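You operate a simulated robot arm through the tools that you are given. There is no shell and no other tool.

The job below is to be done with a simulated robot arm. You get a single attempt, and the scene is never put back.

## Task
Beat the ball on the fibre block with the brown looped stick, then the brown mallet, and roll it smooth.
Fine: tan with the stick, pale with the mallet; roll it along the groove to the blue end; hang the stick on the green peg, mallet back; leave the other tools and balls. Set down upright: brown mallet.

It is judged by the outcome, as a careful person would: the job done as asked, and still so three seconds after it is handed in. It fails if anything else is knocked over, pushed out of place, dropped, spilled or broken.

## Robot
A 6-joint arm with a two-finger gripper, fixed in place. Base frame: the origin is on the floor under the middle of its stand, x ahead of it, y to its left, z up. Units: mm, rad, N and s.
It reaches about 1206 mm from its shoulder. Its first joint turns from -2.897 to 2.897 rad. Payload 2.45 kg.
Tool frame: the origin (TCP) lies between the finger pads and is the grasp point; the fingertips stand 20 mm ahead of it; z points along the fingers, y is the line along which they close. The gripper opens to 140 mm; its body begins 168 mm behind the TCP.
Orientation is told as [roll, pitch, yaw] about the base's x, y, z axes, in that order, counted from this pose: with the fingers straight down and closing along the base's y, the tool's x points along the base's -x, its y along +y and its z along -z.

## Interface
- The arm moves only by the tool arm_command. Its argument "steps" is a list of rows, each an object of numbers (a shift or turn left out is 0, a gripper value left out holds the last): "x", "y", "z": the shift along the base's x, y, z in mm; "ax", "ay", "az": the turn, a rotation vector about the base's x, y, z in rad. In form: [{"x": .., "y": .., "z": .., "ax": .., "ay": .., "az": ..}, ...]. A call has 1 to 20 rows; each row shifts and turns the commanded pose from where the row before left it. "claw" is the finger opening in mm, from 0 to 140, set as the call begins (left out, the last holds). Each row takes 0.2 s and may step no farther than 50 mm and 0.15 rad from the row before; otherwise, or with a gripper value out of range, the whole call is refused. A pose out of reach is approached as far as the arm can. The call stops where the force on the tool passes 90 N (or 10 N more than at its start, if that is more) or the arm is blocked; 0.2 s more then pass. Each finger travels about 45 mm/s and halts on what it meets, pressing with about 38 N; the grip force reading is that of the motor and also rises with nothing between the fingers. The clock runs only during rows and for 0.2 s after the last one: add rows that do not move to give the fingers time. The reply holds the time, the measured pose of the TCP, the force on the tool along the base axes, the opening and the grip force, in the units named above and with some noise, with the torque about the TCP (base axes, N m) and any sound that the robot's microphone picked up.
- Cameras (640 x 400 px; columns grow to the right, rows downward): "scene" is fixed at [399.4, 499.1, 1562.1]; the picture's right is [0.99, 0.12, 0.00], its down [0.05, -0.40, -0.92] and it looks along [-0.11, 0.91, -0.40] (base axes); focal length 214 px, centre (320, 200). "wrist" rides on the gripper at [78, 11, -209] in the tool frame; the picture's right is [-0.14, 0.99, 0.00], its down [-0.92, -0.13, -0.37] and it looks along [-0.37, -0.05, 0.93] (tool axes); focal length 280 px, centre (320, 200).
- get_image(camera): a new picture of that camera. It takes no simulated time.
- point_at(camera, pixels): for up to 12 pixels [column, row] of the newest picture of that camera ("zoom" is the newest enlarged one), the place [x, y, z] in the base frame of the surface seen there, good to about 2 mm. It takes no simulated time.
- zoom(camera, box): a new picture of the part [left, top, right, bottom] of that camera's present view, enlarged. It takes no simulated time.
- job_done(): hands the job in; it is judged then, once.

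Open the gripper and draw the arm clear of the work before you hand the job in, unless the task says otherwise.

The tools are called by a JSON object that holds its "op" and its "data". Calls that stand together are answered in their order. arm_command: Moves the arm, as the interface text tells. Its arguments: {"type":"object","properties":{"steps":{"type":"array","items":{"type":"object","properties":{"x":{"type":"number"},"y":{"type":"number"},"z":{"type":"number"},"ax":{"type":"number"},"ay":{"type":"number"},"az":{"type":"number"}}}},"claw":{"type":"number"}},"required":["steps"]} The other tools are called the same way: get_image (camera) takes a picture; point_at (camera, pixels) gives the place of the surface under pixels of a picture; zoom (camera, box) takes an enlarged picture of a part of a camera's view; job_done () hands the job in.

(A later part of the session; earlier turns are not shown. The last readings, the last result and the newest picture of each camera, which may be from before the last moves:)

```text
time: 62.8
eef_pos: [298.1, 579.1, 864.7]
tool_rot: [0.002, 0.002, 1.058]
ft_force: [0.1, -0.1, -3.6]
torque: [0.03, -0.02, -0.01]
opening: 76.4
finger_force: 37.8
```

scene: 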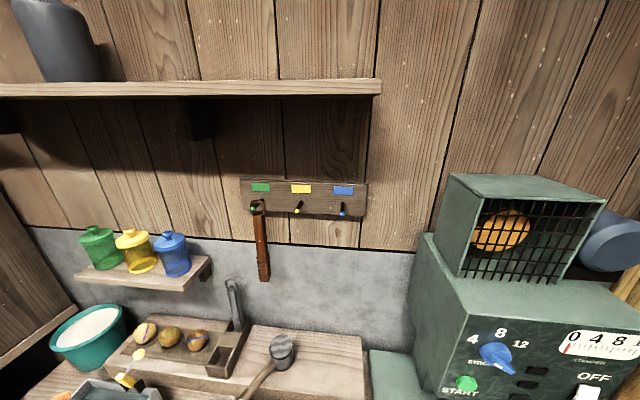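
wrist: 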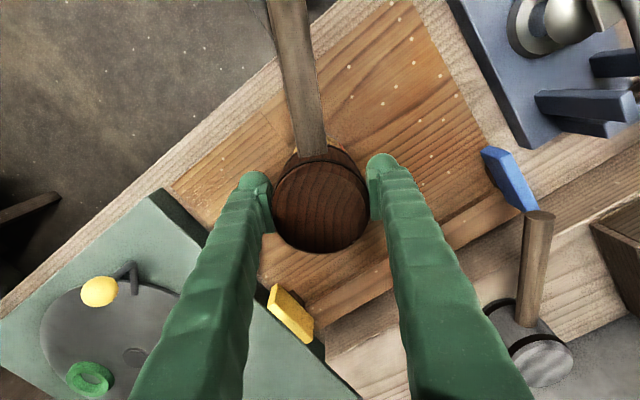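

No slip, and no force yet at z 864.7, so the first swing barely reached. I'll step down slowly to find contact.

{"op": "arm_command", "data": {"steps": [{"z": -2}, {}]}}

{"op": "arm_command", "data": {"steps": [{"z": -2}, {}]}}

{"op": "arm_command", "data": {"steps": [{"z": -2}, {}]}}

```text
time: 63.4
eef_pos: [299.0, 579.1, 863.4]
tool_rot: [0.001, 0.002, 1.058]
ft_force: [-0.2, 0.6, -3.4]
torque: [0.09, -0.03, -0.03]
opening: 76.6
finger_force: 37.9
```

```text
time: 64.0
eef_pos: [298.1, 578.4, 862.2]
tool_rot: [0.002, 0.003, 1.058]
ft_force: [3.9, 3.2, 18.8]
torque: [0.25, -0.29, -0.01]
opening: 76.6
finger_force: 38.4
```

```text
time: 64.6
eef_pos: [298.5, 577.0, 861.1]
tool_rot: [0.004, 0.003, 1.059]
ft_force: [0.8, 4.3, 35.0]
torque: [0.19, -0.11, 0.05]
opening: 76.7
finger_force: 38.2
```

Contact at z≈862, force 35 N. I'll lift and step aside to look at the ball's colour.

{"op": "arm_command", "data": {"steps": [{"z": 16}, {"z": 20}, {"z": 10, "x": 30, "y": 20}, {"x": 30, "y": 20}, {"x": 20, "y": 10}, {}]}}

{"op": "get_image", "data": {"camera": "wrist"}}

{"op": "zoom", "data": {"camera": "wrist", "box": [300, 60, 440, 180]}}

```text
time: 66.0
eef_pos: [380.7, 627.8, 906.0]
tool_rot: [0.001, 0.002, 1.059]
ft_force: [-0.4, 0.3, -3.9]
torque: [0.06, -0.02, 0.04]
opening: 76.6
finger_force: 38.1
```

```text
taken
```

wrist: 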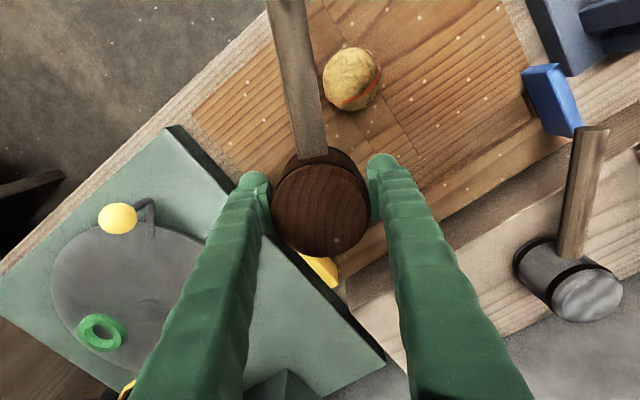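

```text
3.33 times, centred on (370, 120) of wrist
```

zoom: 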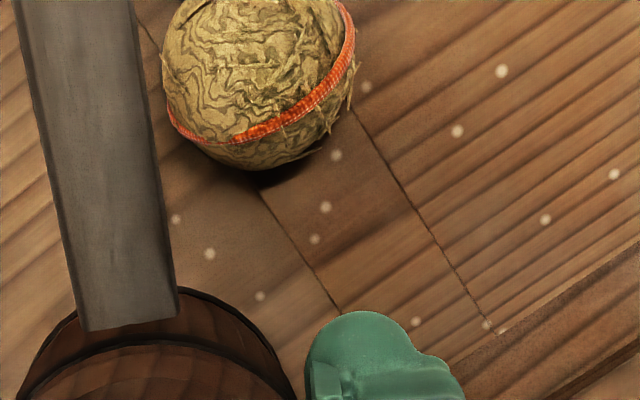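

The ball at (352,78) is still tan, so more blows are needed. Check its position first.

{"op": "point_at", "data": {"camera": "wrist", "pixels": [[352, 78], [330, 78], [374, 78], [352, 55], [352, 102], [360, 70], [345, 90], [365, 95]]}}

{"op": "zoom", "data": {"camera": "wrist", "box": [310, 30, 400, 120]}}

```text
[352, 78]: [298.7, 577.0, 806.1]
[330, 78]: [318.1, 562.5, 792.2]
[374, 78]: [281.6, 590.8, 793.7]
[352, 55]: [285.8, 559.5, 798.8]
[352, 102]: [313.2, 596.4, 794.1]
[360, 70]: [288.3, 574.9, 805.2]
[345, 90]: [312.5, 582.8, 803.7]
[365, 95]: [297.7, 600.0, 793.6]
```

```text
4.44 times, centred on (355, 75) of wrist
```

zoom: 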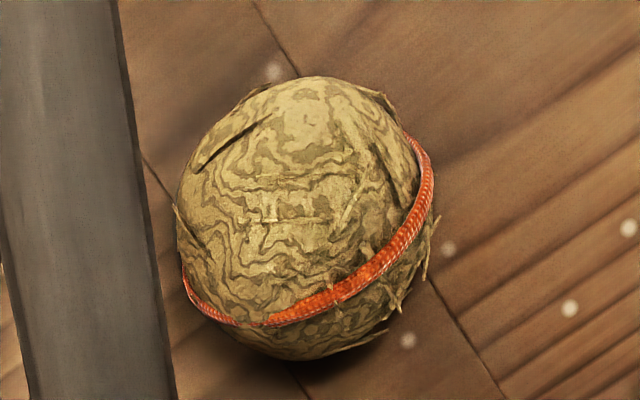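

Ball unmoved at (299,577.5). Back over it and deliver faster blows.

{"op": "arm_command", "data": {"steps": [{"x": -41, "y": -25}, {"x": -40, "y": -25}, {"z": -10}, {}]}}

{"op": "arm_command", "data": {"steps": [{"z": -38}, {"z": 38}, {}]}}

```text
time: 67.0
eef_pos: [299.2, 579.8, 898.4]
tool_rot: [0.003, 0.003, 1.059]
ft_force: [0.4, 0.6, -3.4]
torque: [0.06, 0.0, 0.0]
opening: 76.5
finger_force: 38.0
```

```text
time: 67.8
eef_pos: [298.2, 582.5, 897.2]
tool_rot: [0.002, 0.003, 1.059]
ft_force: [-0.5, -0.4, -4.0]
torque: [0.02, -0.06, 0.01]
opening: 76.6
finger_force: 37.9
```

No sound reported; the quick reversal may not reach the bottom. I'll strike fast with a brief hold at the bottom, then lift.

{"op": "arm_command", "data": {"steps": [{"z": -40}, {}, {"z": 40}, {}]}}

{"op": "zoom", "data": {"camera": "wrist", "box": [260, 80, 380, 260]}}

{"op": "point_at", "data": {"camera": "wrist", "pixels": [[320, 210], [306, 140], [290, 20]]}}

```text
time: 68.8
eef_pos: [297.2, 577.2, 894.7]
tool_rot: [0.001, 0.002, 1.058]
ft_force: [0.2, 0.8, -3.2]
torque: [0.0, 0.0, -0.01]
opening: 76.5
finger_force: 38.3
```

```text
2.22 times, centred on (320, 170) of wrist
```

zoom: 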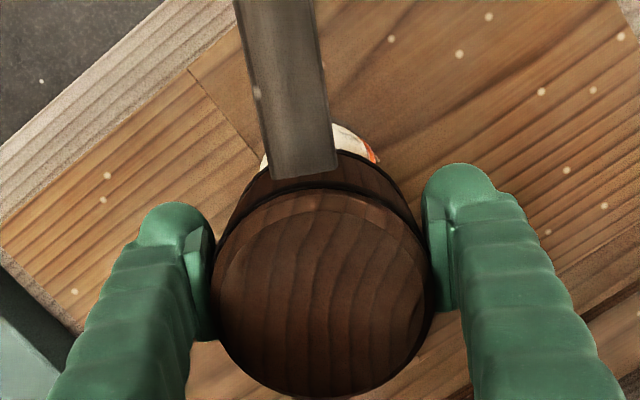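

```text
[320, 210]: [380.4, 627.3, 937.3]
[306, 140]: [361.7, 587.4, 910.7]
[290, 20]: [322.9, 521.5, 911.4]
```

The visible sliver of the ball at zoom (350,145) is now pale. I'll lift and step aside to verify.

{"op": "arm_command", "data": {"steps": [{"z": 15}, {"x": 30, "y": 20}, {"x": 30, "y": 20}, {"x": 20, "y": 10}, {}]}}

{"op": "get_image", "data": {"camera": "wrist"}}

{"op": "zoom", "data": {"camera": "wrist", "box": [310, 30, 400, 120]}}

```text
time: 70.0
eef_pos: [378.9, 628.3, 913.2]
tool_rot: [0.002, 0.0, 1.059]
ft_force: [0.5, -0.9, -3.8]
torque: [0.03, -0.03, 0.01]
opening: 76.3
finger_force: 38.3
```

```text
taken
```

wrist: 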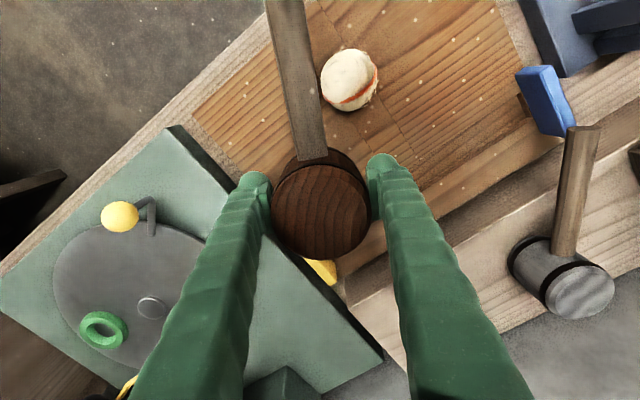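

```text
4.44 times, centred on (355, 75) of wrist
```

zoom: 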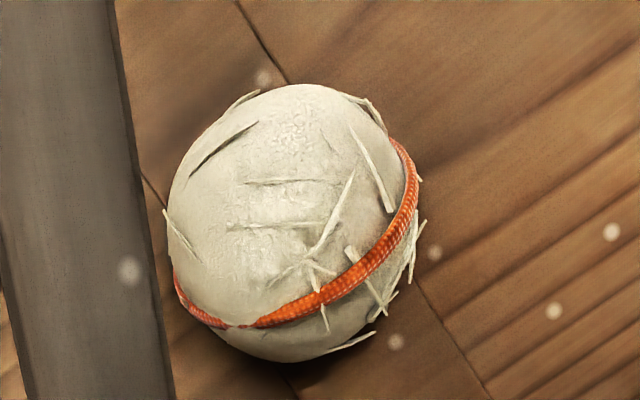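

The ball at (350,78) is pale now. Next put the mallet back; first check how it sits in the grip.

{"op": "point_at", "data": {"camera": "wrist", "pixels": [[320, 210], [295, 210], [345, 210], [320, 240], [306, 140], [298, 80], [290, 20]]}}

{"op": "arm_command", "data": {"steps": [{"x": 0, "y": 45}, {"x": 5, "y": 45}, {"x": 5, "y": 45}, {"x": 5, "y": 45}, {"x": 7, "y": 40}, {"x": 10, "y": 35}, {}]}}

{"op": "get_image", "data": {"camera": "wrist"}}

```text
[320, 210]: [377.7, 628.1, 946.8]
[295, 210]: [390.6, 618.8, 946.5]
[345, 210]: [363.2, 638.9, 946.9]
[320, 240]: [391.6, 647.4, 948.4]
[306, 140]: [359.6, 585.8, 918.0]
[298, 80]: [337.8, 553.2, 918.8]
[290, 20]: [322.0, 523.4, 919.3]
```

```text
time: 71.6
eef_pos: [412.5, 883.2, 912.2]
tool_rot: [0.001, 0.002, 1.059]
ft_force: [0.7, 0.0, -4.1]
torque: [0.07, -0.01, -0.05]
opening: 76.4
finger_force: 38.3
```

```text
taken
```

wrist: 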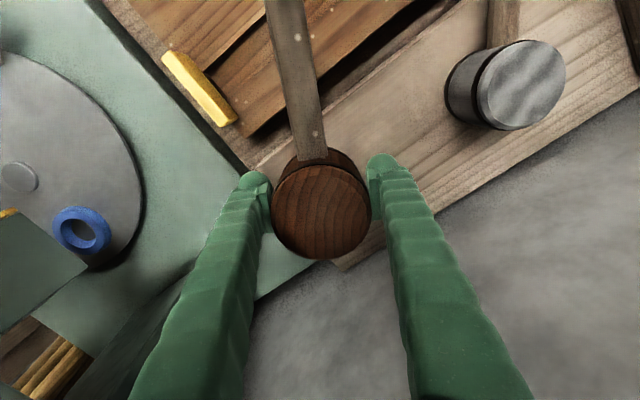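

The mallet slid only ~5 mm up (face ≈52 mm below TCP) and is level. Moving above its spot (421.5,931) and lowering to just above the shelf (z≈781).

{"op": "arm_command", "data": {"steps": [{"x": 4.5, "y": 24}, {"x": 4.5, "y": 24}, {}, {"z": -25}, {"z": -25}, {"z": -15}, {}]}}

{"op": "get_image", "data": {"camera": "wrist"}}

{"op": "point_at", "data": {"camera": "wrist", "pixels": [[320, 210], [285, 210], [355, 210], [310, 140], [295, 60], [290, 20]]}}

```text
time: 73.2
eef_pos: [419.5, 931.2, 845.5]
tool_rot: [0.002, 0.004, 1.059]
ft_force: [0.9, 0.4, -4.0]
torque: [0.05, -0.03, -0.02]
opening: 76.6
finger_force: 38.2
```

```text
taken
```

wrist: 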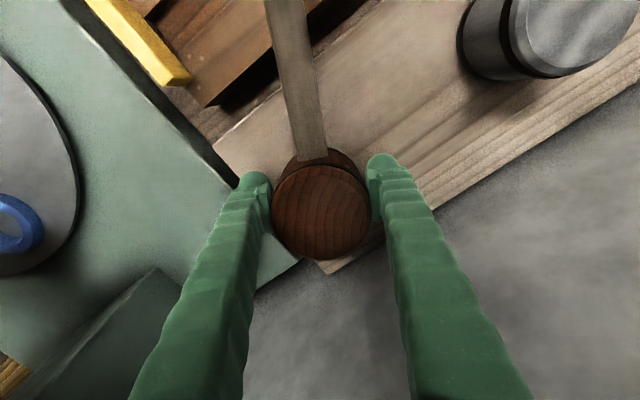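

```text
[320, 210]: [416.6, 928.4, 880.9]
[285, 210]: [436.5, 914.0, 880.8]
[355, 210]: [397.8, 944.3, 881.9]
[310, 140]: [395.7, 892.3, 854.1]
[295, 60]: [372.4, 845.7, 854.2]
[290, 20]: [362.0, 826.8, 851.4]
```

Head top at z 881, so the face is ~14 mm above the shelf, and the surroundings match the pick-up picture. Lowering slowly to contact.

{"op": "arm_command", "data": {"steps": [{"z": -6, "x": 1}, {"z": -5}, {}]}}

{"op": "arm_command", "data": {"steps": [{"z": -1.5}, {}]}}

{"op": "arm_command", "data": {"steps": [{"z": -1.5}, {}]}}

```text
time: 74.0
eef_pos: [420.0, 930.9, 834.5]
tool_rot: [0.002, 0.002, 1.058]
ft_force: [-0.6, 0.8, -2.9]
torque: [0.06, -0.03, 0.0]
opening: 76.5
finger_force: 38.0
```

```text
time: 74.6
eef_pos: [418.5, 931.1, 833.2]
tool_rot: [0.002, 0.002, 1.059]
ft_force: [0.5, 0.5, -2.9]
torque: [0.04, -0.02, -0.02]
opening: 76.4
finger_force: 37.6
```

```text
time: 75.2
eef_pos: [418.8, 929.7, 832.9]
tool_rot: [0.001, 0.001, 1.059]
ft_force: [1.0, 2.2, 7.7]
torque: [-0.16, 0.05, -0.01]
opening: 76.7
finger_force: 37.8
```

The mallet is standing on the shelf (force rose to +8 N). Opening the claw.

{"op": "arm_command", "data": {"claw": 125, "steps": [{}, {}, {}, {}, {}]}}

{"op": "get_image", "data": {"camera": "wrist"}}

{"op": "point_at", "data": {"camera": "wrist", "pixels": [[320, 210], [285, 210], [355, 210], [320, 250], [310, 140], [295, 60], [290, 20]]}}

```text
time: 76.4
eef_pos: [419.0, 931.8, 832.8]
tool_rot: [0.001, 0.002, 1.061]
ft_force: [-0.9, 0.6, -2.0]
torque: [0.02, 0.0, 0.0]
opening: 124.9
finger_force: 0.0
```

```text
taken
```

wrist: 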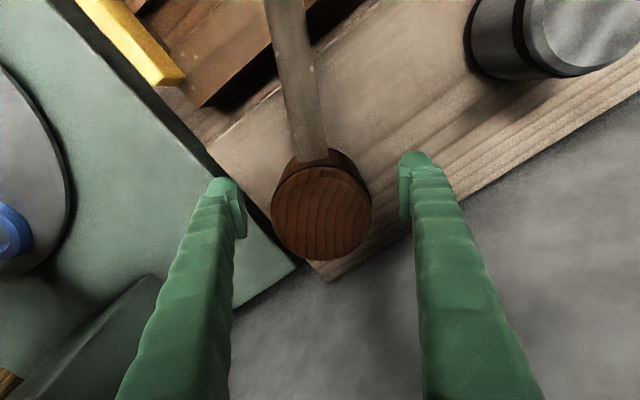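

```text
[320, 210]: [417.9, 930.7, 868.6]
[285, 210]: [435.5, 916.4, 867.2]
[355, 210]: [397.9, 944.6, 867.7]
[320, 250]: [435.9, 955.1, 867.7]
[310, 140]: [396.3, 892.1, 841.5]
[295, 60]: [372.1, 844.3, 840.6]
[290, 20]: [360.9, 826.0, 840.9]
```

The mallet stands upright at its spot (top z≈868, handle level). I'll rise clear, draw back over the block, and turn the hand to yaw 0 for handling the ball.

{"op": "arm_command", "data": {"steps": [{"z": 25}, {"z": 30}, {"z": 25}, {"x": -15, "y": -43}, {"x": -15, "y": -43}, {"x": -15, "y": -43}, {"x": -15, "y": -43}, {"x": -15, "y": -43}, {"x": -15, "y": -43}, {"x": -15, "y": -43}, {}]}}

{"op": "arm_command", "data": {"steps": [{"az": -0.1325}, {"az": -0.1325}, {"az": -0.1325}, {"az": -0.1325}, {"az": -0.1325}, {"az": -0.1325}, {"az": -0.1325}, {"az": -0.1325}, {}]}}

{"op": "get_image", "data": {"camera": "wrist"}}

{"op": "get_image", "data": {"camera": "scene"}}

```text
time: 78.8
eef_pos: [312.4, 630.0, 911.0]
tool_rot: [0.001, 0.001, 1.058]
ft_force: [0.0, 0.1, -0.4]
torque: [-0.04, 0.01, 0.0]
opening: 124.9
finger_force: 0.0
```

```text
time: 80.8
eef_pos: [314.0, 631.3, 912.4]
tool_rot: [0.001, 0.002, -0.003]
ft_force: [-0.5, -0.4, 0.5]
torque: [-0.01, 0.01, -0.03]
opening: 124.9
finger_force: 0.0
```

```text
taken
```

wrist: 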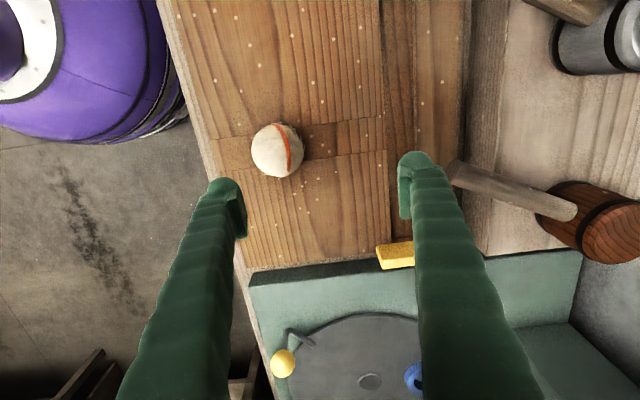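

```text
taken
```

scene: 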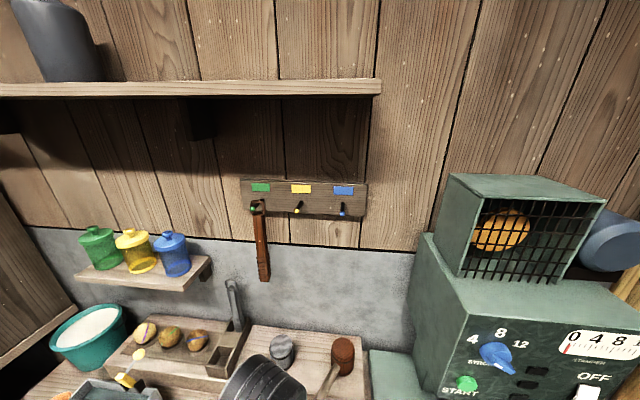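

The mallet looks the same as at the start (scene (343,355)). Now measure the pale ball at wrist (277,150), the groove edges and the end bars.

{"op": "point_at", "data": {"camera": "wrist", "pixels": [[277, 150], [254, 150], [301, 150], [277, 126], [277, 175], [395, 245], [385, 262], [388, 180], [400, 120], [412, 120], [384, 120], [390, 235]]}}

{"op": "zoom", "data": {"camera": "wrist", "box": [230, 100, 430, 280]}}

```text
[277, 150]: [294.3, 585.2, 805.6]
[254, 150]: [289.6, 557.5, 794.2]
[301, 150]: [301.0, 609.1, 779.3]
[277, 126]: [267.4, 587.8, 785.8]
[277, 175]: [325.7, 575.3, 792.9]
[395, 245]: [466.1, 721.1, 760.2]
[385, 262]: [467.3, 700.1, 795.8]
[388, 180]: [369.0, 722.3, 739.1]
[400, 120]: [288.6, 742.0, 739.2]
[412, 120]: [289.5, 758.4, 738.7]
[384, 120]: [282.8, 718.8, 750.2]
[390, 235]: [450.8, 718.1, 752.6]
```

```text
2.22 times, centred on (330, 190) of wrist
```

zoom: 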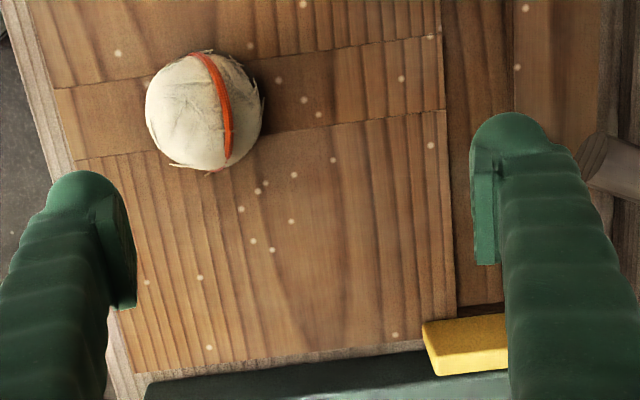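

Ball centre ≈(298,581). I'll move over it, opening along y, and descend so the pads straddle its equator (TCP z≈790).

{"op": "arm_command", "data": {"claw": 100, "steps": [{"x": -8, "y": -25}, {"x": -8, "y": -25}, {"z": -40}, {"z": -20}, {}]}}

{"op": "get_image", "data": {"camera": "wrist"}}

{"op": "point_at", "data": {"camera": "wrist", "pixels": [[320, 150], [320, 170], [320, 190], [300, 170], [340, 170]]}}

```text
time: 82.0
eef_pos: [298.3, 581.3, 851.3]
tool_rot: [0.002, 0.001, 0.001]
ft_force: [-1.1, 0.7, -0.6]
torque: [0.01, 0.03, -0.02]
opening: 100.2
finger_force: 0.2
```

```text
taken
```

wrist: 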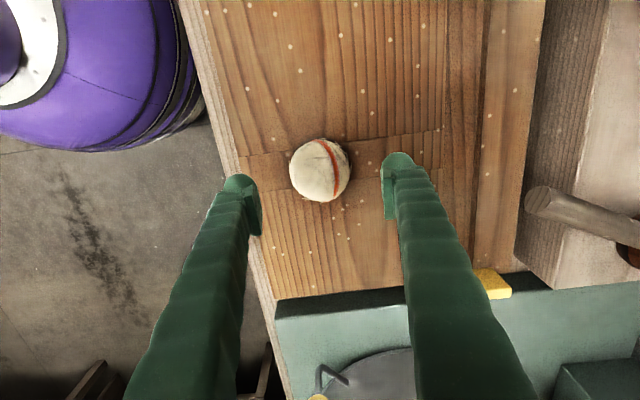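

```text
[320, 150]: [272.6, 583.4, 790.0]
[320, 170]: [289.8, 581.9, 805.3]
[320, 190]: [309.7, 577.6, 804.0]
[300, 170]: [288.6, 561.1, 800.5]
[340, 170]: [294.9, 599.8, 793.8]
```

The ball (320,170) is centred. Descending to z≈790 and then closing.

{"op": "arm_command", "data": {"steps": [{"z": -25}, {"z": -20}, {"z": -16}, {}]}}

{"op": "arm_command", "data": {"claw": 40, "steps": [{}, {}, {}, {}, {}]}}

{"op": "get_image", "data": {"camera": "wrist"}}

```text
time: 83.0
eef_pos: [297.4, 578.7, 789.2]
tool_rot: [0.001, 0.002, -0.001]
ft_force: [0.7, -0.5, -1.0]
torque: [0.0, 0.0, 0.0]
opening: 100.1
finger_force: 0.0
```

```text
time: 84.2
eef_pos: [296.3, 579.3, 789.2]
tool_rot: [0.001, 0.002, 0.001]
ft_force: [0.0, 2.7, 0.9]
torque: [0.05, 0.0, 0.0]
opening: 61.3
finger_force: 37.7
```

```text
taken
```

wrist: 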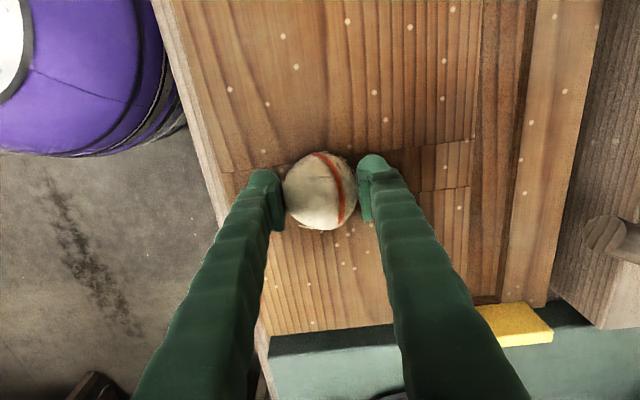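

Ball held (opening 61.3). Lifting gently and carrying it over the groove toward the yellow end.

{"op": "arm_command", "data": {"steps": [{"z": 10}, {"z": 20}, {"z": 20}, {}]}}

{"op": "arm_command", "data": {"steps": [{"x": 25, "y": 35}, {"x": 25, "y": 35}, {"x": 25, "y": 35}, {"x": 25, "y": 35}, {"x": 8, "y": 17}, {}]}}

{"op": "get_image", "data": {"camera": "wrist"}}

{"op": "get_image", "data": {"camera": "scene"}}

```text
time: 85.2
eef_pos: [298.0, 578.9, 841.6]
tool_rot: [0.003, 0.002, -0.001]
ft_force: [-0.2, -0.4, -1.4]
torque: [-0.02, -0.01, 0.01]
opening: 61.2
finger_force: 38.2
```

```text
time: 86.6
eef_pos: [404.1, 737.9, 840.7]
tool_rot: [0.002, 0.002, 0.001]
ft_force: [0.1, -0.3, -0.3]
torque: [0.02, -0.02, 0.03]
opening: 61.4
finger_force: 37.9
```

```text
taken
```

wrist: 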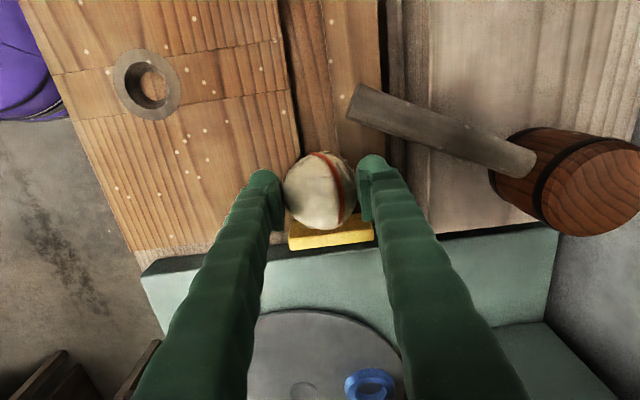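

```text
taken
```

scene: 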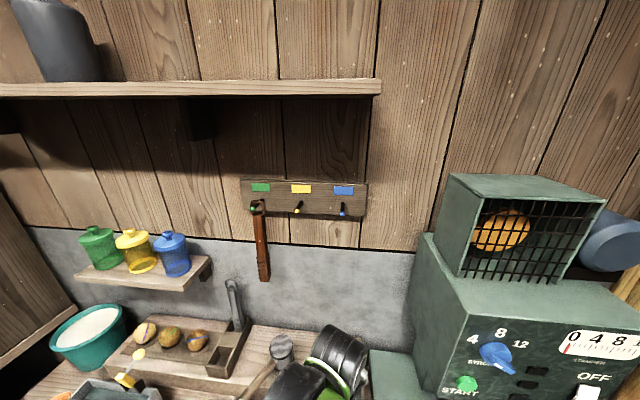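

The ball's seat was a ring at (147,80). The ball is now above the groove near the yellow bar; let me measure the groove edges precisely before lowering.

{"op": "zoom", "data": {"camera": "wrist", "box": [260, 0, 400, 140]}}

{"op": "point_at", "data": {"camera": "zoom", "pixels": [[120, 200], [140, 200], [160, 200], [200, 200], [250, 200], [290, 200], [310, 200], [330, 200], [350, 200], [400, 200], [480, 200]]}}

{"op": "point_at", "data": {"camera": "wrist", "pixels": [[330, 233], [330, 240], [300, 245], [365, 225], [320, 170], [320, 200], [365, 105], [295, 235]]}}

```text
2.86 times, centred on (330, 70) of wrist
```

zoom: 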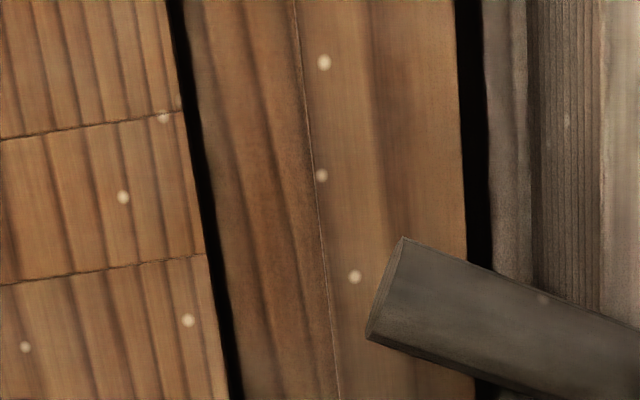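

```text
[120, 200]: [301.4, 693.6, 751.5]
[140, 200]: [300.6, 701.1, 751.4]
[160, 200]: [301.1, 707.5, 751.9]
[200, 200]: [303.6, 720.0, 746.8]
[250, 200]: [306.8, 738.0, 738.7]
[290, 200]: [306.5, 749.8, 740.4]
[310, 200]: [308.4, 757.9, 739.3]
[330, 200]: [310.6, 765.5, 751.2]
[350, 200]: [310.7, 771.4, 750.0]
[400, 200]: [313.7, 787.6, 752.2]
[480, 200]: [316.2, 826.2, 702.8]
```

```text
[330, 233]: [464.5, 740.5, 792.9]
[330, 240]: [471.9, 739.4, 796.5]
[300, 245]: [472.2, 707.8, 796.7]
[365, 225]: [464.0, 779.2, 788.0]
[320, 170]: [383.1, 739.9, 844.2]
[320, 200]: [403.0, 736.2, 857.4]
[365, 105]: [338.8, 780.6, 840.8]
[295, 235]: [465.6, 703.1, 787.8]
```

Groove centre y≈740.5, width ≈42. I'll nudge y +2.5 and lower the ball to just above where it should seat (TCP≈782).

{"op": "arm_command", "data": {"steps": [{"y": 2.5}, {"z": -25}, {"z": -20}, {"z": -8}, {}]}}

{"op": "arm_command", "data": {"steps": [{"z": -2}, {}]}}

{"op": "arm_command", "data": {"steps": [{"z": -2}, {}]}}

```text
time: 87.8
eef_pos: [405.2, 740.5, 791.4]
tool_rot: [0.006, 0.002, 0.0]
ft_force: [5.5, 12.0, 42.7]
torque: [0.35, -0.31, 0.01]
opening: 61.1
finger_force: 38.3
```

```text
time: 88.4
eef_pos: [406.1, 740.4, 788.1]
tool_rot: [0.002, 0.003, -0.001]
ft_force: [2.4, 15.6, 39.5]
torque: [0.41, -0.23, 0.04]
opening: 61.7
finger_force: 38.0
```

```text
time: 89.0
eef_pos: [404.8, 739.4, 786.1]
tool_rot: [0.004, 0.003, 0.001]
ft_force: [-5.8, 12.6, 33.0]
torque: [0.31, 0.06, 0.06]
opening: 62.1
finger_force: 37.5
```

Contact came early with a +y side force, so the ball touches the groove's near edge. I'll ease up 3 mm, shift +y a little and re-read.

{"op": "arm_command", "data": {"steps": [{"z": 3}, {"y": 2}, {}]}}

{"op": "get_image", "data": {"camera": "wrist"}}

{"op": "point_at", "data": {"camera": "wrist", "pixels": [[320, 180], [320, 200], [300, 200], [340, 200], [320, 220]]}}

```text
time: 89.8
eef_pos: [407.1, 741.3, 788.0]
tool_rot: [0.002, 0.003, -0.002]
ft_force: [-0.7, 0.4, -1.1]
torque: [0.01, -0.04, 0.0]
opening: 62.2
finger_force: 37.7
```

```text
taken
```

wrist: 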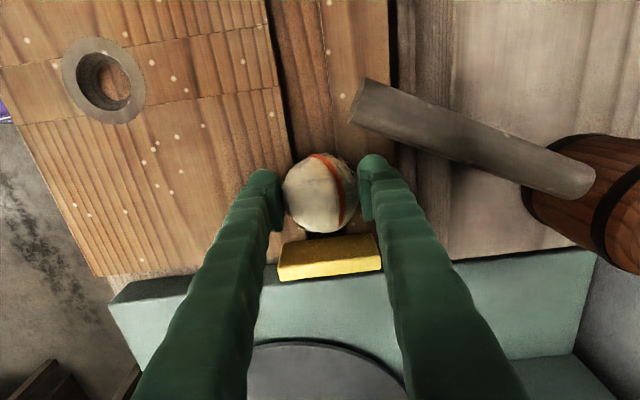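

```text
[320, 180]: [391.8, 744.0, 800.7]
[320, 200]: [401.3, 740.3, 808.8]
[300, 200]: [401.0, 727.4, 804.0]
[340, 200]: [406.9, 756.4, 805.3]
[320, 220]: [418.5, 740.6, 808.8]
```

Now free of side force, ball top z≈809. Lowering in 2 mm steps again.

{"op": "arm_command", "data": {"steps": [{"z": -2}, {}]}}

{"op": "arm_command", "data": {"steps": [{"z": -2}, {}]}}

```text
time: 90.4
eef_pos: [407.2, 740.7, 786.0]
tool_rot: [0.006, 0.001, -0.002]
ft_force: [1.2, -6.9, 21.2]
torque: [0.12, -0.1, -0.05]
opening: 62.3
finger_force: 37.6
```

```text
time: 91.0
eef_pos: [406.7, 739.6, 784.4]
tool_rot: [0.003, 0.001, -0.002]
ft_force: [3.4, -11.6, 31.6]
torque: [-0.29, -0.21, -0.06]
opening: 62.5
finger_force: 38.2
```

Now it touches the far edge slightly, meaning it's within ~1 mm of centre and resting in the groove. I'll ease up 1 mm and release.

{"op": "arm_command", "data": {"steps": [{"z": 1.5, "y": -1}, {}]}}

{"op": "arm_command", "data": {"claw": 100, "steps": [{}, {}, {}, {}]}}

{"op": "get_image", "data": {"camera": "wrist"}}

{"op": "point_at", "data": {"camera": "wrist", "pixels": [[320, 180], [320, 200], [300, 200], [340, 200], [320, 220]]}}

```text
time: 91.6
eef_pos: [405.7, 740.3, 785.2]
tool_rot: [0.003, 0.003, -0.001]
ft_force: [2.3, -3.4, 3.1]
torque: [-0.05, -0.07, -0.06]
opening: 62.3
finger_force: 38.5
```

```text
time: 92.6
eef_pos: [405.8, 739.9, 784.4]
tool_rot: [0.001, 0.001, -0.001]
ft_force: [0.1, 0.1, -0.2]
torque: [0.01, -0.02, 0.01]
opening: 99.9
finger_force: 0.0
```

```text
taken
```

wrist: 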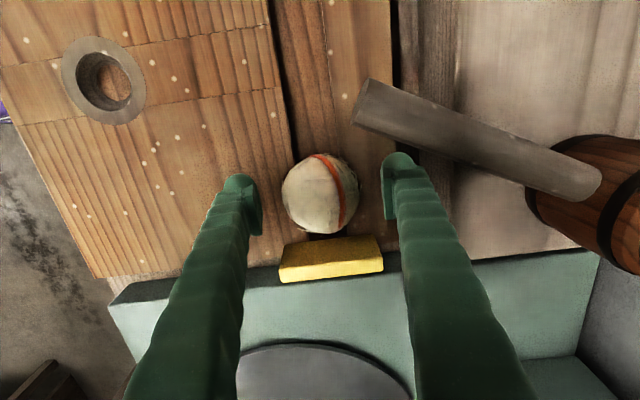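

```text
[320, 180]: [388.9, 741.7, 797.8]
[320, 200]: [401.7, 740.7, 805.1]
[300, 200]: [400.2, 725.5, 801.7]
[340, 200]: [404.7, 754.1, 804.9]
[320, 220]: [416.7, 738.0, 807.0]
```

The ball rests in the groove at ≈(404,740). Behind it the yellow bar leaves only ~27 mm, and the brown handle end is near the groove, so I need the finger dimensions; measuring finger surface points.

{"op": "point_at", "data": {"camera": "wrist", "pixels": [[238, 180], [226, 185], [250, 182], [258, 195], [252, 215], [240, 215], [222, 215], [215, 240], [240, 240], [230, 300], [200, 300], [240, 300]]}}

{"op": "zoom", "data": {"camera": "wrist", "box": [200, 140, 440, 290]}}

{"op": "point_at", "data": {"camera": "wrist", "pixels": [[398, 160], [386, 170], [410, 170], [388, 190], [388, 215], [396, 190], [415, 190], [430, 220], [405, 220], [395, 220], [398, 155], [420, 190]]}}

```text
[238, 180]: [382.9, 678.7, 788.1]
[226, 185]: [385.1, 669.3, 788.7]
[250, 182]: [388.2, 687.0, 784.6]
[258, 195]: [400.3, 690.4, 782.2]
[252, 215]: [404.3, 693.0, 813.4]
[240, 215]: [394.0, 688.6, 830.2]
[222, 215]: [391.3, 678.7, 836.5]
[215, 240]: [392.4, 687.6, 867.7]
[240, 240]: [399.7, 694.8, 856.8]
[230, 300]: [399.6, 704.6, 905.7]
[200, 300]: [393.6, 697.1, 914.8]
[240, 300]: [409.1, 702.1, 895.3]
```

```text
2.67 times, centred on (320, 215) of wrist
```

zoom: 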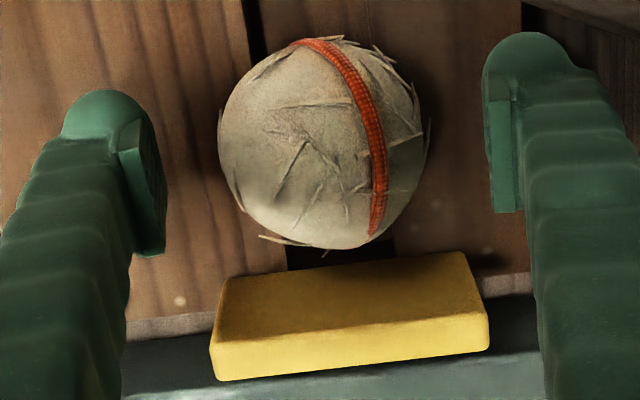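

```text
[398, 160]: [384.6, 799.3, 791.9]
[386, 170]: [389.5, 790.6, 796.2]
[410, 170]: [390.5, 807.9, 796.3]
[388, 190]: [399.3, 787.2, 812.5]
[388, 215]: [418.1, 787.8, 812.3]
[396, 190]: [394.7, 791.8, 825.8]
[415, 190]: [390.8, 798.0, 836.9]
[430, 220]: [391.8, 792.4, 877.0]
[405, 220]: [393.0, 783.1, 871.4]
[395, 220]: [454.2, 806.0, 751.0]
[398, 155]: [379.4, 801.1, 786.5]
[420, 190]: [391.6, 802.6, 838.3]
```

Fingers are ~23 mm thick and ~35 mm wide, so they won't fit behind the ball here. I'll regrip the ball, lift it clear of the handle, turn the hand to close along x with a 30° backward tilt, and set it down again a bit farther from the yellow bar.

{"op": "arm_command", "data": {"claw": 40, "steps": [{}, {}, {}, {}, {}]}}

{"op": "arm_command", "data": {"steps": [{"z": 10}, {"z": 25}, {"z": 30}, {"z": 35}, {}]}}

{"op": "get_image", "data": {"camera": "wrist"}}

{"op": "point_at", "data": {"camera": "wrist", "pixels": [[320, 200], [320, 180], [320, 220]]}}

```text
time: 93.8
eef_pos: [406.4, 740.1, 785.0]
tool_rot: [0.001, 0.002, 0.0]
ft_force: [1.0, 3.9, 1.5]
torque: [0.01, -0.02, 0.04]
opening: 62.3
finger_force: 37.9
```

```text
time: 95.0
eef_pos: [408.3, 738.7, 884.6]
tool_rot: [0.001, 0.002, -0.002]
ft_force: [0.3, -0.6, -1.3]
torque: [0.0, -0.01, -0.01]
opening: 62.4
finger_force: 37.9
```

```text
taken
```

wrist: 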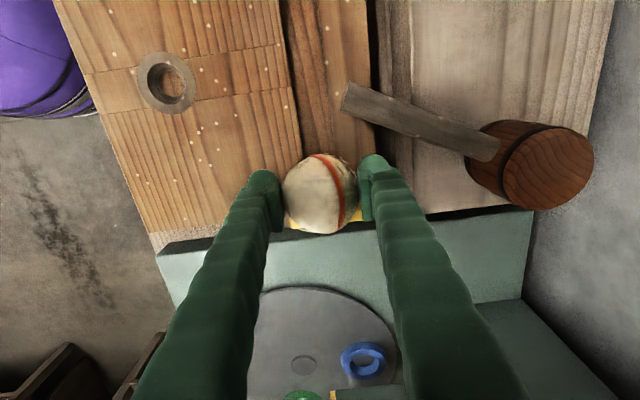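

```text
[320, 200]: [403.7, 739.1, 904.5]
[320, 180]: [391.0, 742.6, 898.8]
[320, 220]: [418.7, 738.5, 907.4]
```

Ball is lifted (bottom above the handle). Now turn the hand −90° in yaw and tilt it back 30°.

{"op": "arm_command", "data": {"steps": [{"az": -0.1428}, {"az": -0.1428}, {"az": -0.1428}, {"az": -0.1428}, {"az": -0.1428}, {"az": -0.1428}, {"az": -0.1428}, {"az": -0.1428}, {"az": -0.1428}, {"az": -0.1428}, {"az": -0.1428}, {"ax": 0.1309}, {"ax": 0.1309}, {"ax": 0.1309}, {"ax": 0.1309}, {"x": -10, "y": -5}, {}]}}

{"op": "get_image", "data": {"camera": "wrist"}}

{"op": "point_at", "data": {"camera": "wrist", "pixels": [[320, 200], [320, 180], [320, 220], [300, 200], [340, 200]]}}

```text
time: 98.6
eef_pos: [396.8, 737.2, 884.2]
tool_rot: [0.001, 0.524, -1.57]
ft_force: [0.1, 0.2, -2.1]
torque: [0.03, -0.02, 0.01]
opening: 62.0
finger_force: 37.1
```

```text
taken
```

wrist: 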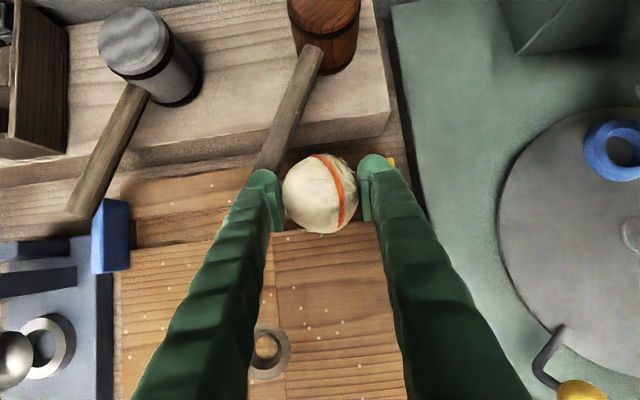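

```text
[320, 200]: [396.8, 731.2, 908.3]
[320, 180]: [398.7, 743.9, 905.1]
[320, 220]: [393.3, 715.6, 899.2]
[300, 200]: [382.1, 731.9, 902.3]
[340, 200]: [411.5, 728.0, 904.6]
```

Orientation is good: ball between x-side fingers at ≈(397,732). I'll shift toward groove centre and lower part way, then re-measure.

{"op": "arm_command", "data": {"steps": [{"x": -7, "y": 5}, {"z": -30}, {"z": -30}, {"z": -14}, {}]}}

{"op": "get_image", "data": {"camera": "wrist"}}

{"op": "zoom", "data": {"camera": "wrist", "box": [250, 130, 410, 260]}}

{"op": "point_at", "data": {"camera": "wrist", "pixels": [[320, 200], [320, 180], [320, 220], [320, 165], [320, 228], [300, 200], [340, 200]]}}

```text
time: 99.8
eef_pos: [391.6, 741.0, 813.2]
tool_rot: [0.003, 0.525, -1.57]
ft_force: [0.2, -0.8, -0.4]
torque: [0.02, -0.02, 0.0]
opening: 62.2
finger_force: 37.9
```

```text
taken
```

wrist: 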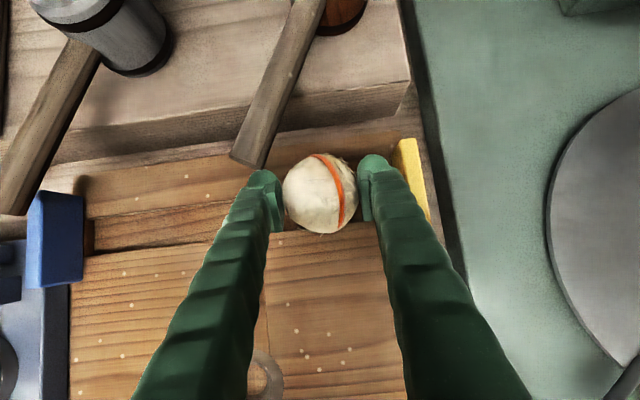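

```text
3.08 times, centred on (330, 195) of wrist
```

zoom: 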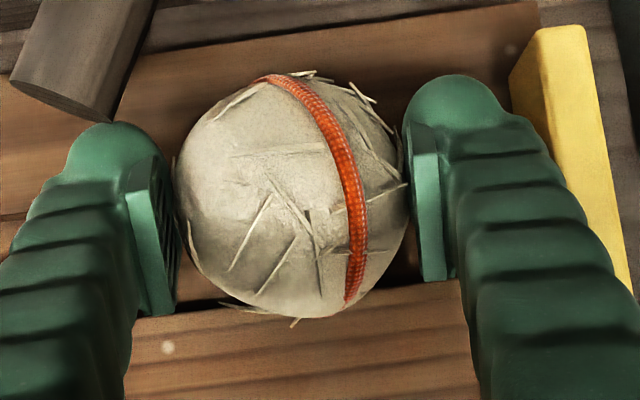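

```text
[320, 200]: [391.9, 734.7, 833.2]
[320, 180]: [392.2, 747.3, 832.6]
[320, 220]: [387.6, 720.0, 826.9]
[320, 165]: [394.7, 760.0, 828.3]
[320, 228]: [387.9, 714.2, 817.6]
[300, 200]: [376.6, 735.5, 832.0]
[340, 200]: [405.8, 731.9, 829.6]
```

Ball is centred on the groove (y≈740.5) and ~28 mm above its seat. Lowering in small steps.

{"op": "arm_command", "data": {"steps": [{"z": -12}, {"z": -9}, {}]}}

{"op": "arm_command", "data": {"steps": [{"z": -2}, {}]}}

{"op": "arm_command", "data": {"steps": [{"z": -2}, {}]}}

{"op": "arm_command", "data": {"steps": [{"z": -2}, {}]}}

```text
time: 100.6
eef_pos: [390.1, 742.3, 790.9]
tool_rot: [0.001, 0.524, -1.571]
ft_force: [0.7, -0.6, -1.5]
torque: [0.01, -0.02, 0.05]
opening: 62.4
finger_force: 38.2
```

```text
time: 101.2
eef_pos: [390.2, 741.7, 787.8]
tool_rot: [0.001, 0.527, -1.572]
ft_force: [-0.4, 0.0, 1.7]
torque: [0.06, 0.02, 0.04]
opening: 62.3
finger_force: 38.5
```

```text
time: 101.8
eef_pos: [390.6, 741.1, 786.6]
tool_rot: [0.004, 0.528, -1.571]
ft_force: [2.6, -6.0, 28.9]
torque: [0.37, -0.07, -0.04]
opening: 62.4
finger_force: 37.7
```

```text
time: 102.4
eef_pos: [389.9, 740.0, 785.0]
tool_rot: [0.004, 0.527, -1.571]
ft_force: [2.5, -7.1, 26.3]
torque: [0.24, -0.08, -0.02]
opening: 62.4
finger_force: 38.0
```

The ball is seated in the groove. Ease up and open the claw to 76 mm, leaving it caged between the two fingers.

{"op": "arm_command", "data": {"steps": [{"z": 1.5}, {}]}}

{"op": "arm_command", "data": {"claw": 76, "steps": [{}, {}, {}]}}

{"op": "get_image", "data": {"camera": "wrist"}}

{"op": "zoom", "data": {"camera": "wrist", "box": [250, 130, 410, 260]}}

```text
time: 103.0
eef_pos: [388.7, 740.1, 786.1]
tool_rot: [0.002, 0.524, -1.573]
ft_force: [-0.4, -2.6, 0.9]
torque: [-0.08, 0.0, -0.01]
opening: 62.1
finger_force: 38.3
```

```text
time: 103.8
eef_pos: [389.1, 740.6, 785.7]
tool_rot: [0.002, 0.526, -1.571]
ft_force: [-0.1, -0.1, 0.0]
torque: [-0.01, 0.06, 0.05]
opening: 76.2
finger_force: 0.0
```

```text
taken
```

wrist: 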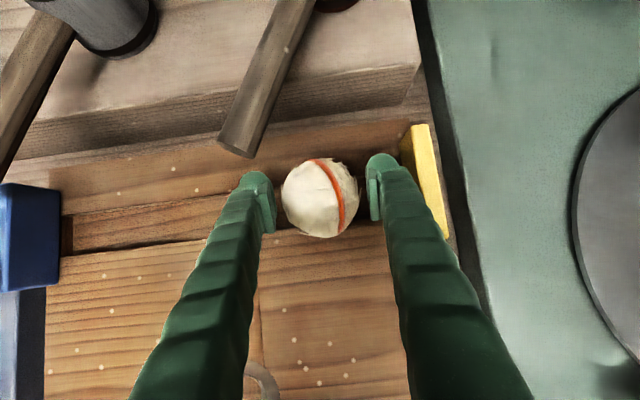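

```text
3.08 times, centred on (330, 195) of wrist
```

zoom: 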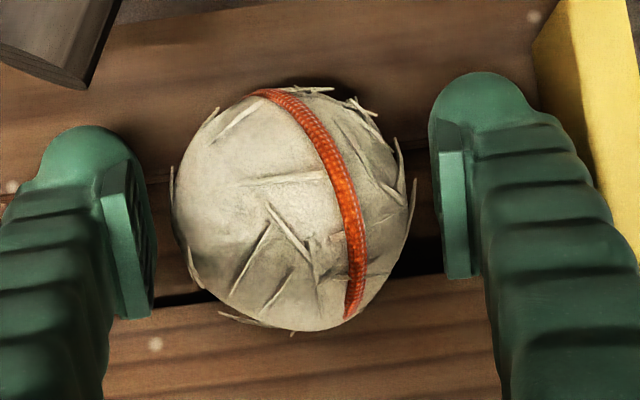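

The ball sits freely in the groove between the fingers. I'll roll it toward the blue end by moving −x slowly, pushing with the +x finger; first 60 mm.

{"op": "arm_command", "data": {"steps": [{"x": -8}, {"x": -12}, {"x": -14}, {"x": -14}, {"x": -12}, {}]}}

{"op": "get_image", "data": {"camera": "wrist"}}

{"op": "zoom", "data": {"camera": "wrist", "box": [250, 130, 410, 260]}}

```text
time: 105.2
eef_pos: [329.7, 741.9, 786.3]
tool_rot: [0.002, 0.524, -1.571]
ft_force: [1.0, 0.0, -0.4]
torque: [-0.05, -0.01, -0.01]
opening: 76.5
finger_force: 0.4
```

```text
taken
```

wrist: 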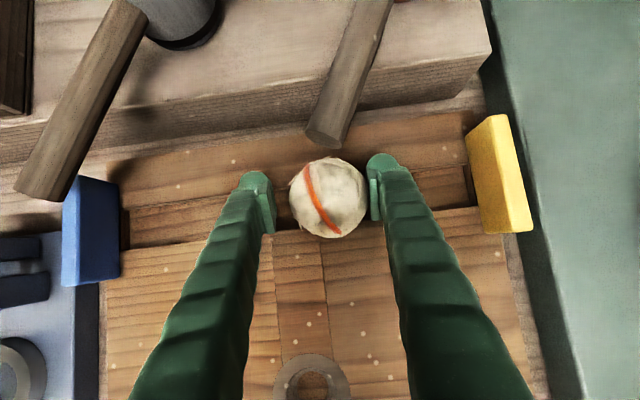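

```text
3.08 times, centred on (330, 195) of wrist
```

zoom: 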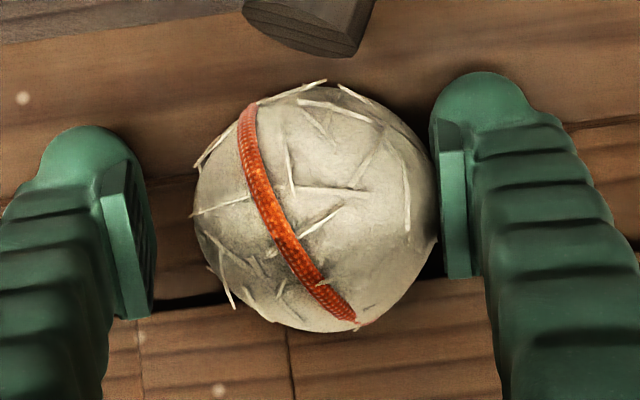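

The band moved across the ball, so it is rolling. Continue rolling −x by another 105 mm while the leading finger stays clear of the blue bar.

{"op": "point_at", "data": {"camera": "wrist", "pixels": [[119, 200], [118, 260], [92, 200], [125, 225], [60, 180], [30, 190], [318, 135]]}}

{"op": "arm_command", "data": {"steps": [{"x": -10}, {"x": -14}, {"x": -14}, {"x": -14}, {"x": -14}, {"x": -14}, {"x": -12}, {"x": -8}, {}]}}

{"op": "get_image", "data": {"camera": "wrist"}}

{"op": "zoom", "data": {"camera": "wrist", "box": [250, 130, 410, 260]}}

```text
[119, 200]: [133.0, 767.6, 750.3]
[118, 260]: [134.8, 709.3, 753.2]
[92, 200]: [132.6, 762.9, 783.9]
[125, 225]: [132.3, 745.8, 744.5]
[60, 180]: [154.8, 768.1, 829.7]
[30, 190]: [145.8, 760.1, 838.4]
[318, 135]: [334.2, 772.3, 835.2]
```

```text
time: 107.2
eef_pos: [229.6, 740.0, 784.4]
tool_rot: [0.003, 0.524, -1.572]
ft_force: [1.0, -0.1, -0.2]
torque: [0.05, -0.06, 0.03]
opening: 76.1
finger_force: 0.1
```

```text
taken
```

wrist: 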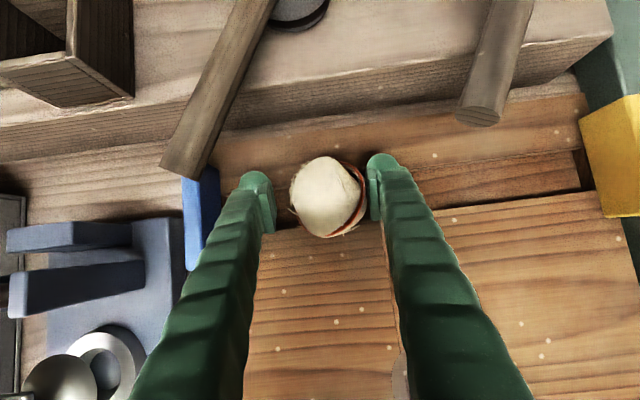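

```text
3.08 times, centred on (330, 195) of wrist
```

zoom: 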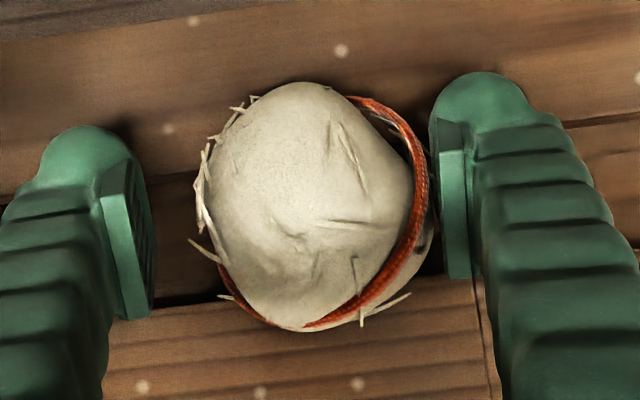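

Blue bar face is at x≈133 and the ball is at ≈237. I'll back the hand out along its finger axis, close the claw and go behind the ball to push it the rest of the way.

{"op": "arm_command", "data": {"steps": [{"x": -2, "y": -15, "z": 26}, {"y": -20, "z": 34}, {"y": -20, "z": 34}, {}]}}

{"op": "get_image", "data": {"camera": "wrist"}}

{"op": "zoom", "data": {"camera": "wrist", "box": [250, 110, 410, 230]}}

```text
time: 108.2
eef_pos: [226.8, 687.7, 879.5]
tool_rot: [0.002, 0.524, -1.572]
ft_force: [0.3, 0.1, -1.1]
torque: [0.01, 0.04, 0.02]
opening: 76.1
finger_force: 0.0
```

```text
taken
```

wrist: 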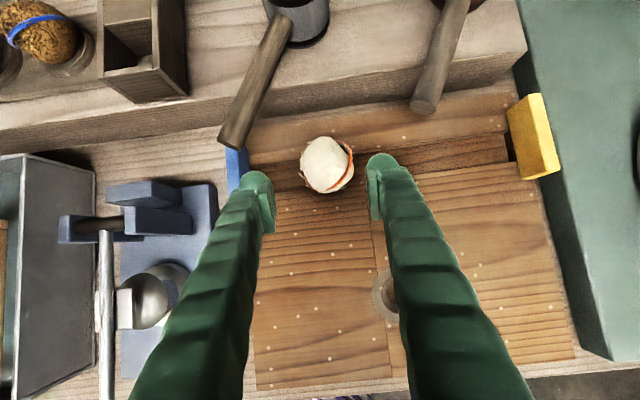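

```text
3.33 times, centred on (330, 170) of wrist
```

zoom: 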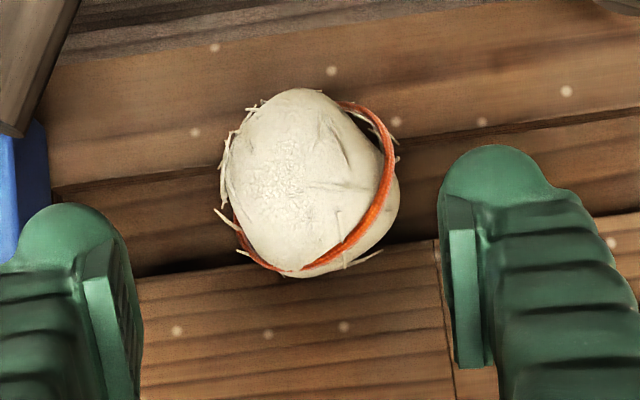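

The ball stays in the groove at (326,165). Measure its position, then close the claw and move to its +x side.

{"op": "point_at", "data": {"camera": "wrist", "pixels": [[326, 165], [306, 165], [345, 165], [326, 145], [326, 185], [300, 160], [352, 170]]}}

{"op": "arm_command", "data": {"claw": 0, "steps": [{"x": 20}, {"x": 25}, {"x": 25}, {}, {}, {}]}}

{"op": "get_image", "data": {"camera": "wrist"}}

```text
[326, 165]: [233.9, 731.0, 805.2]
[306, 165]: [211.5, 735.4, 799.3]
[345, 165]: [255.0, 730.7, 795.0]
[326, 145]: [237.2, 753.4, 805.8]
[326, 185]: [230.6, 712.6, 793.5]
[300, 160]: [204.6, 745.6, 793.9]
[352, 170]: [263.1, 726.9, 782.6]
```

```text
time: 109.6
eef_pos: [296.9, 688.1, 880.1]
tool_rot: [0.001, 0.526, -1.571]
ft_force: [-0.1, -0.5, 0.5]
torque: [0.05, 0.01, 0.05]
opening: 0.1
finger_force: 29.4
```

```text
taken
```

wrist: 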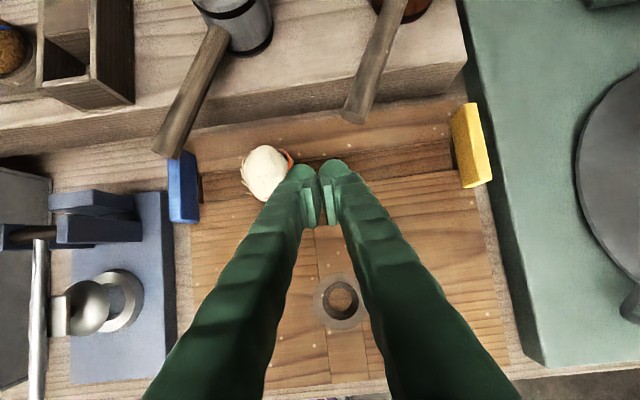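

Ball at x≈234; the closed fingers at x≈297 will fit behind it. Lower along the finger axis to the pushing height.

{"op": "arm_command", "data": {"steps": [{"y": 20, "z": -34}, {"y": 20, "z": -34}, {"y": 13, "z": -25}, {}]}}

{"op": "get_image", "data": {"camera": "wrist"}}

```text
time: 110.6
eef_pos: [296.0, 742.0, 784.9]
tool_rot: [0.002, 0.526, -1.57]
ft_force: [-0.6, -0.5, 0.7]
torque: [-0.03, 0.03, 0.02]
opening: 0.1
finger_force: 29.3
```

```text
taken
```

wrist: 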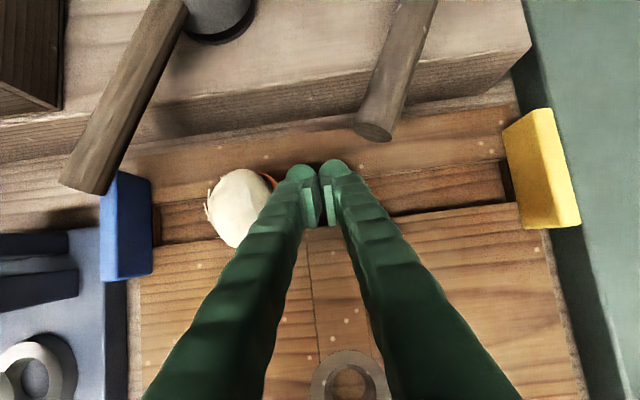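

Fingers are just behind the ball. Pushing it −x in slow steps toward the blue bar.

{"op": "arm_command", "data": {"steps": [{"x": -8}, {"x": -10}, {"x": -10}, {"x": -10}, {"x": -10}, {"x": -10}, {"x": -8}, {}]}}

{"op": "get_image", "data": {"camera": "wrist"}}

{"op": "zoom", "data": {"camera": "wrist", "box": [180, 110, 380, 260]}}

```text
time: 112.4
eef_pos: [231.9, 739.5, 786.1]
tool_rot: [0.002, 0.525, -1.57]
ft_force: [-0.6, 0.9, 0.1]
torque: [0.03, 0.01, -0.03]
opening: 0.2
finger_force: 29.2
```

```text
taken
```

wrist: 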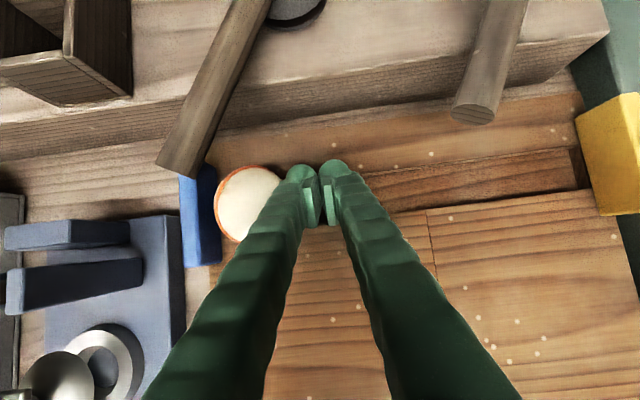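

```text
2.67 times, centred on (280, 185) of wrist
```

zoom: 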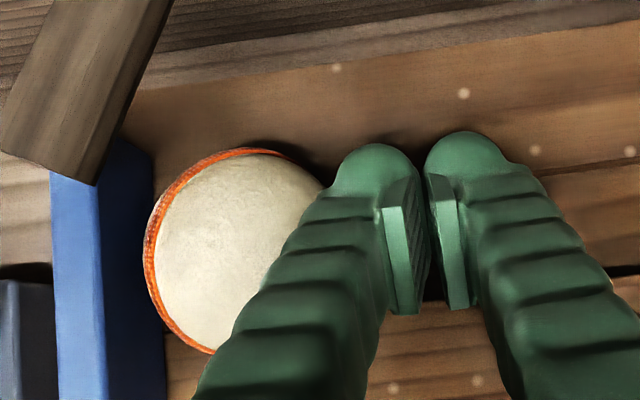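

The ball now looks smooth (no loose fibres) and is nearly at the blue bar. Measuring its position.

{"op": "point_at", "data": {"camera": "wrist", "pixels": [[245, 195], [230, 200], [218, 200], [262, 185], [245, 175], [245, 225], [205, 200], [215, 215], [190, 150]]}}

```text
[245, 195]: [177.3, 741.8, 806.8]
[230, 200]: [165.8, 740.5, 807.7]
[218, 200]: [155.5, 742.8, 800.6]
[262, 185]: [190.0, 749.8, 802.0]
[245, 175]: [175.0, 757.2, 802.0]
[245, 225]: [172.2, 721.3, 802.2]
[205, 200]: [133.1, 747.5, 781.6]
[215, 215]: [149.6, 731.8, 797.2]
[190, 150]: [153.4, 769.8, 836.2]
```

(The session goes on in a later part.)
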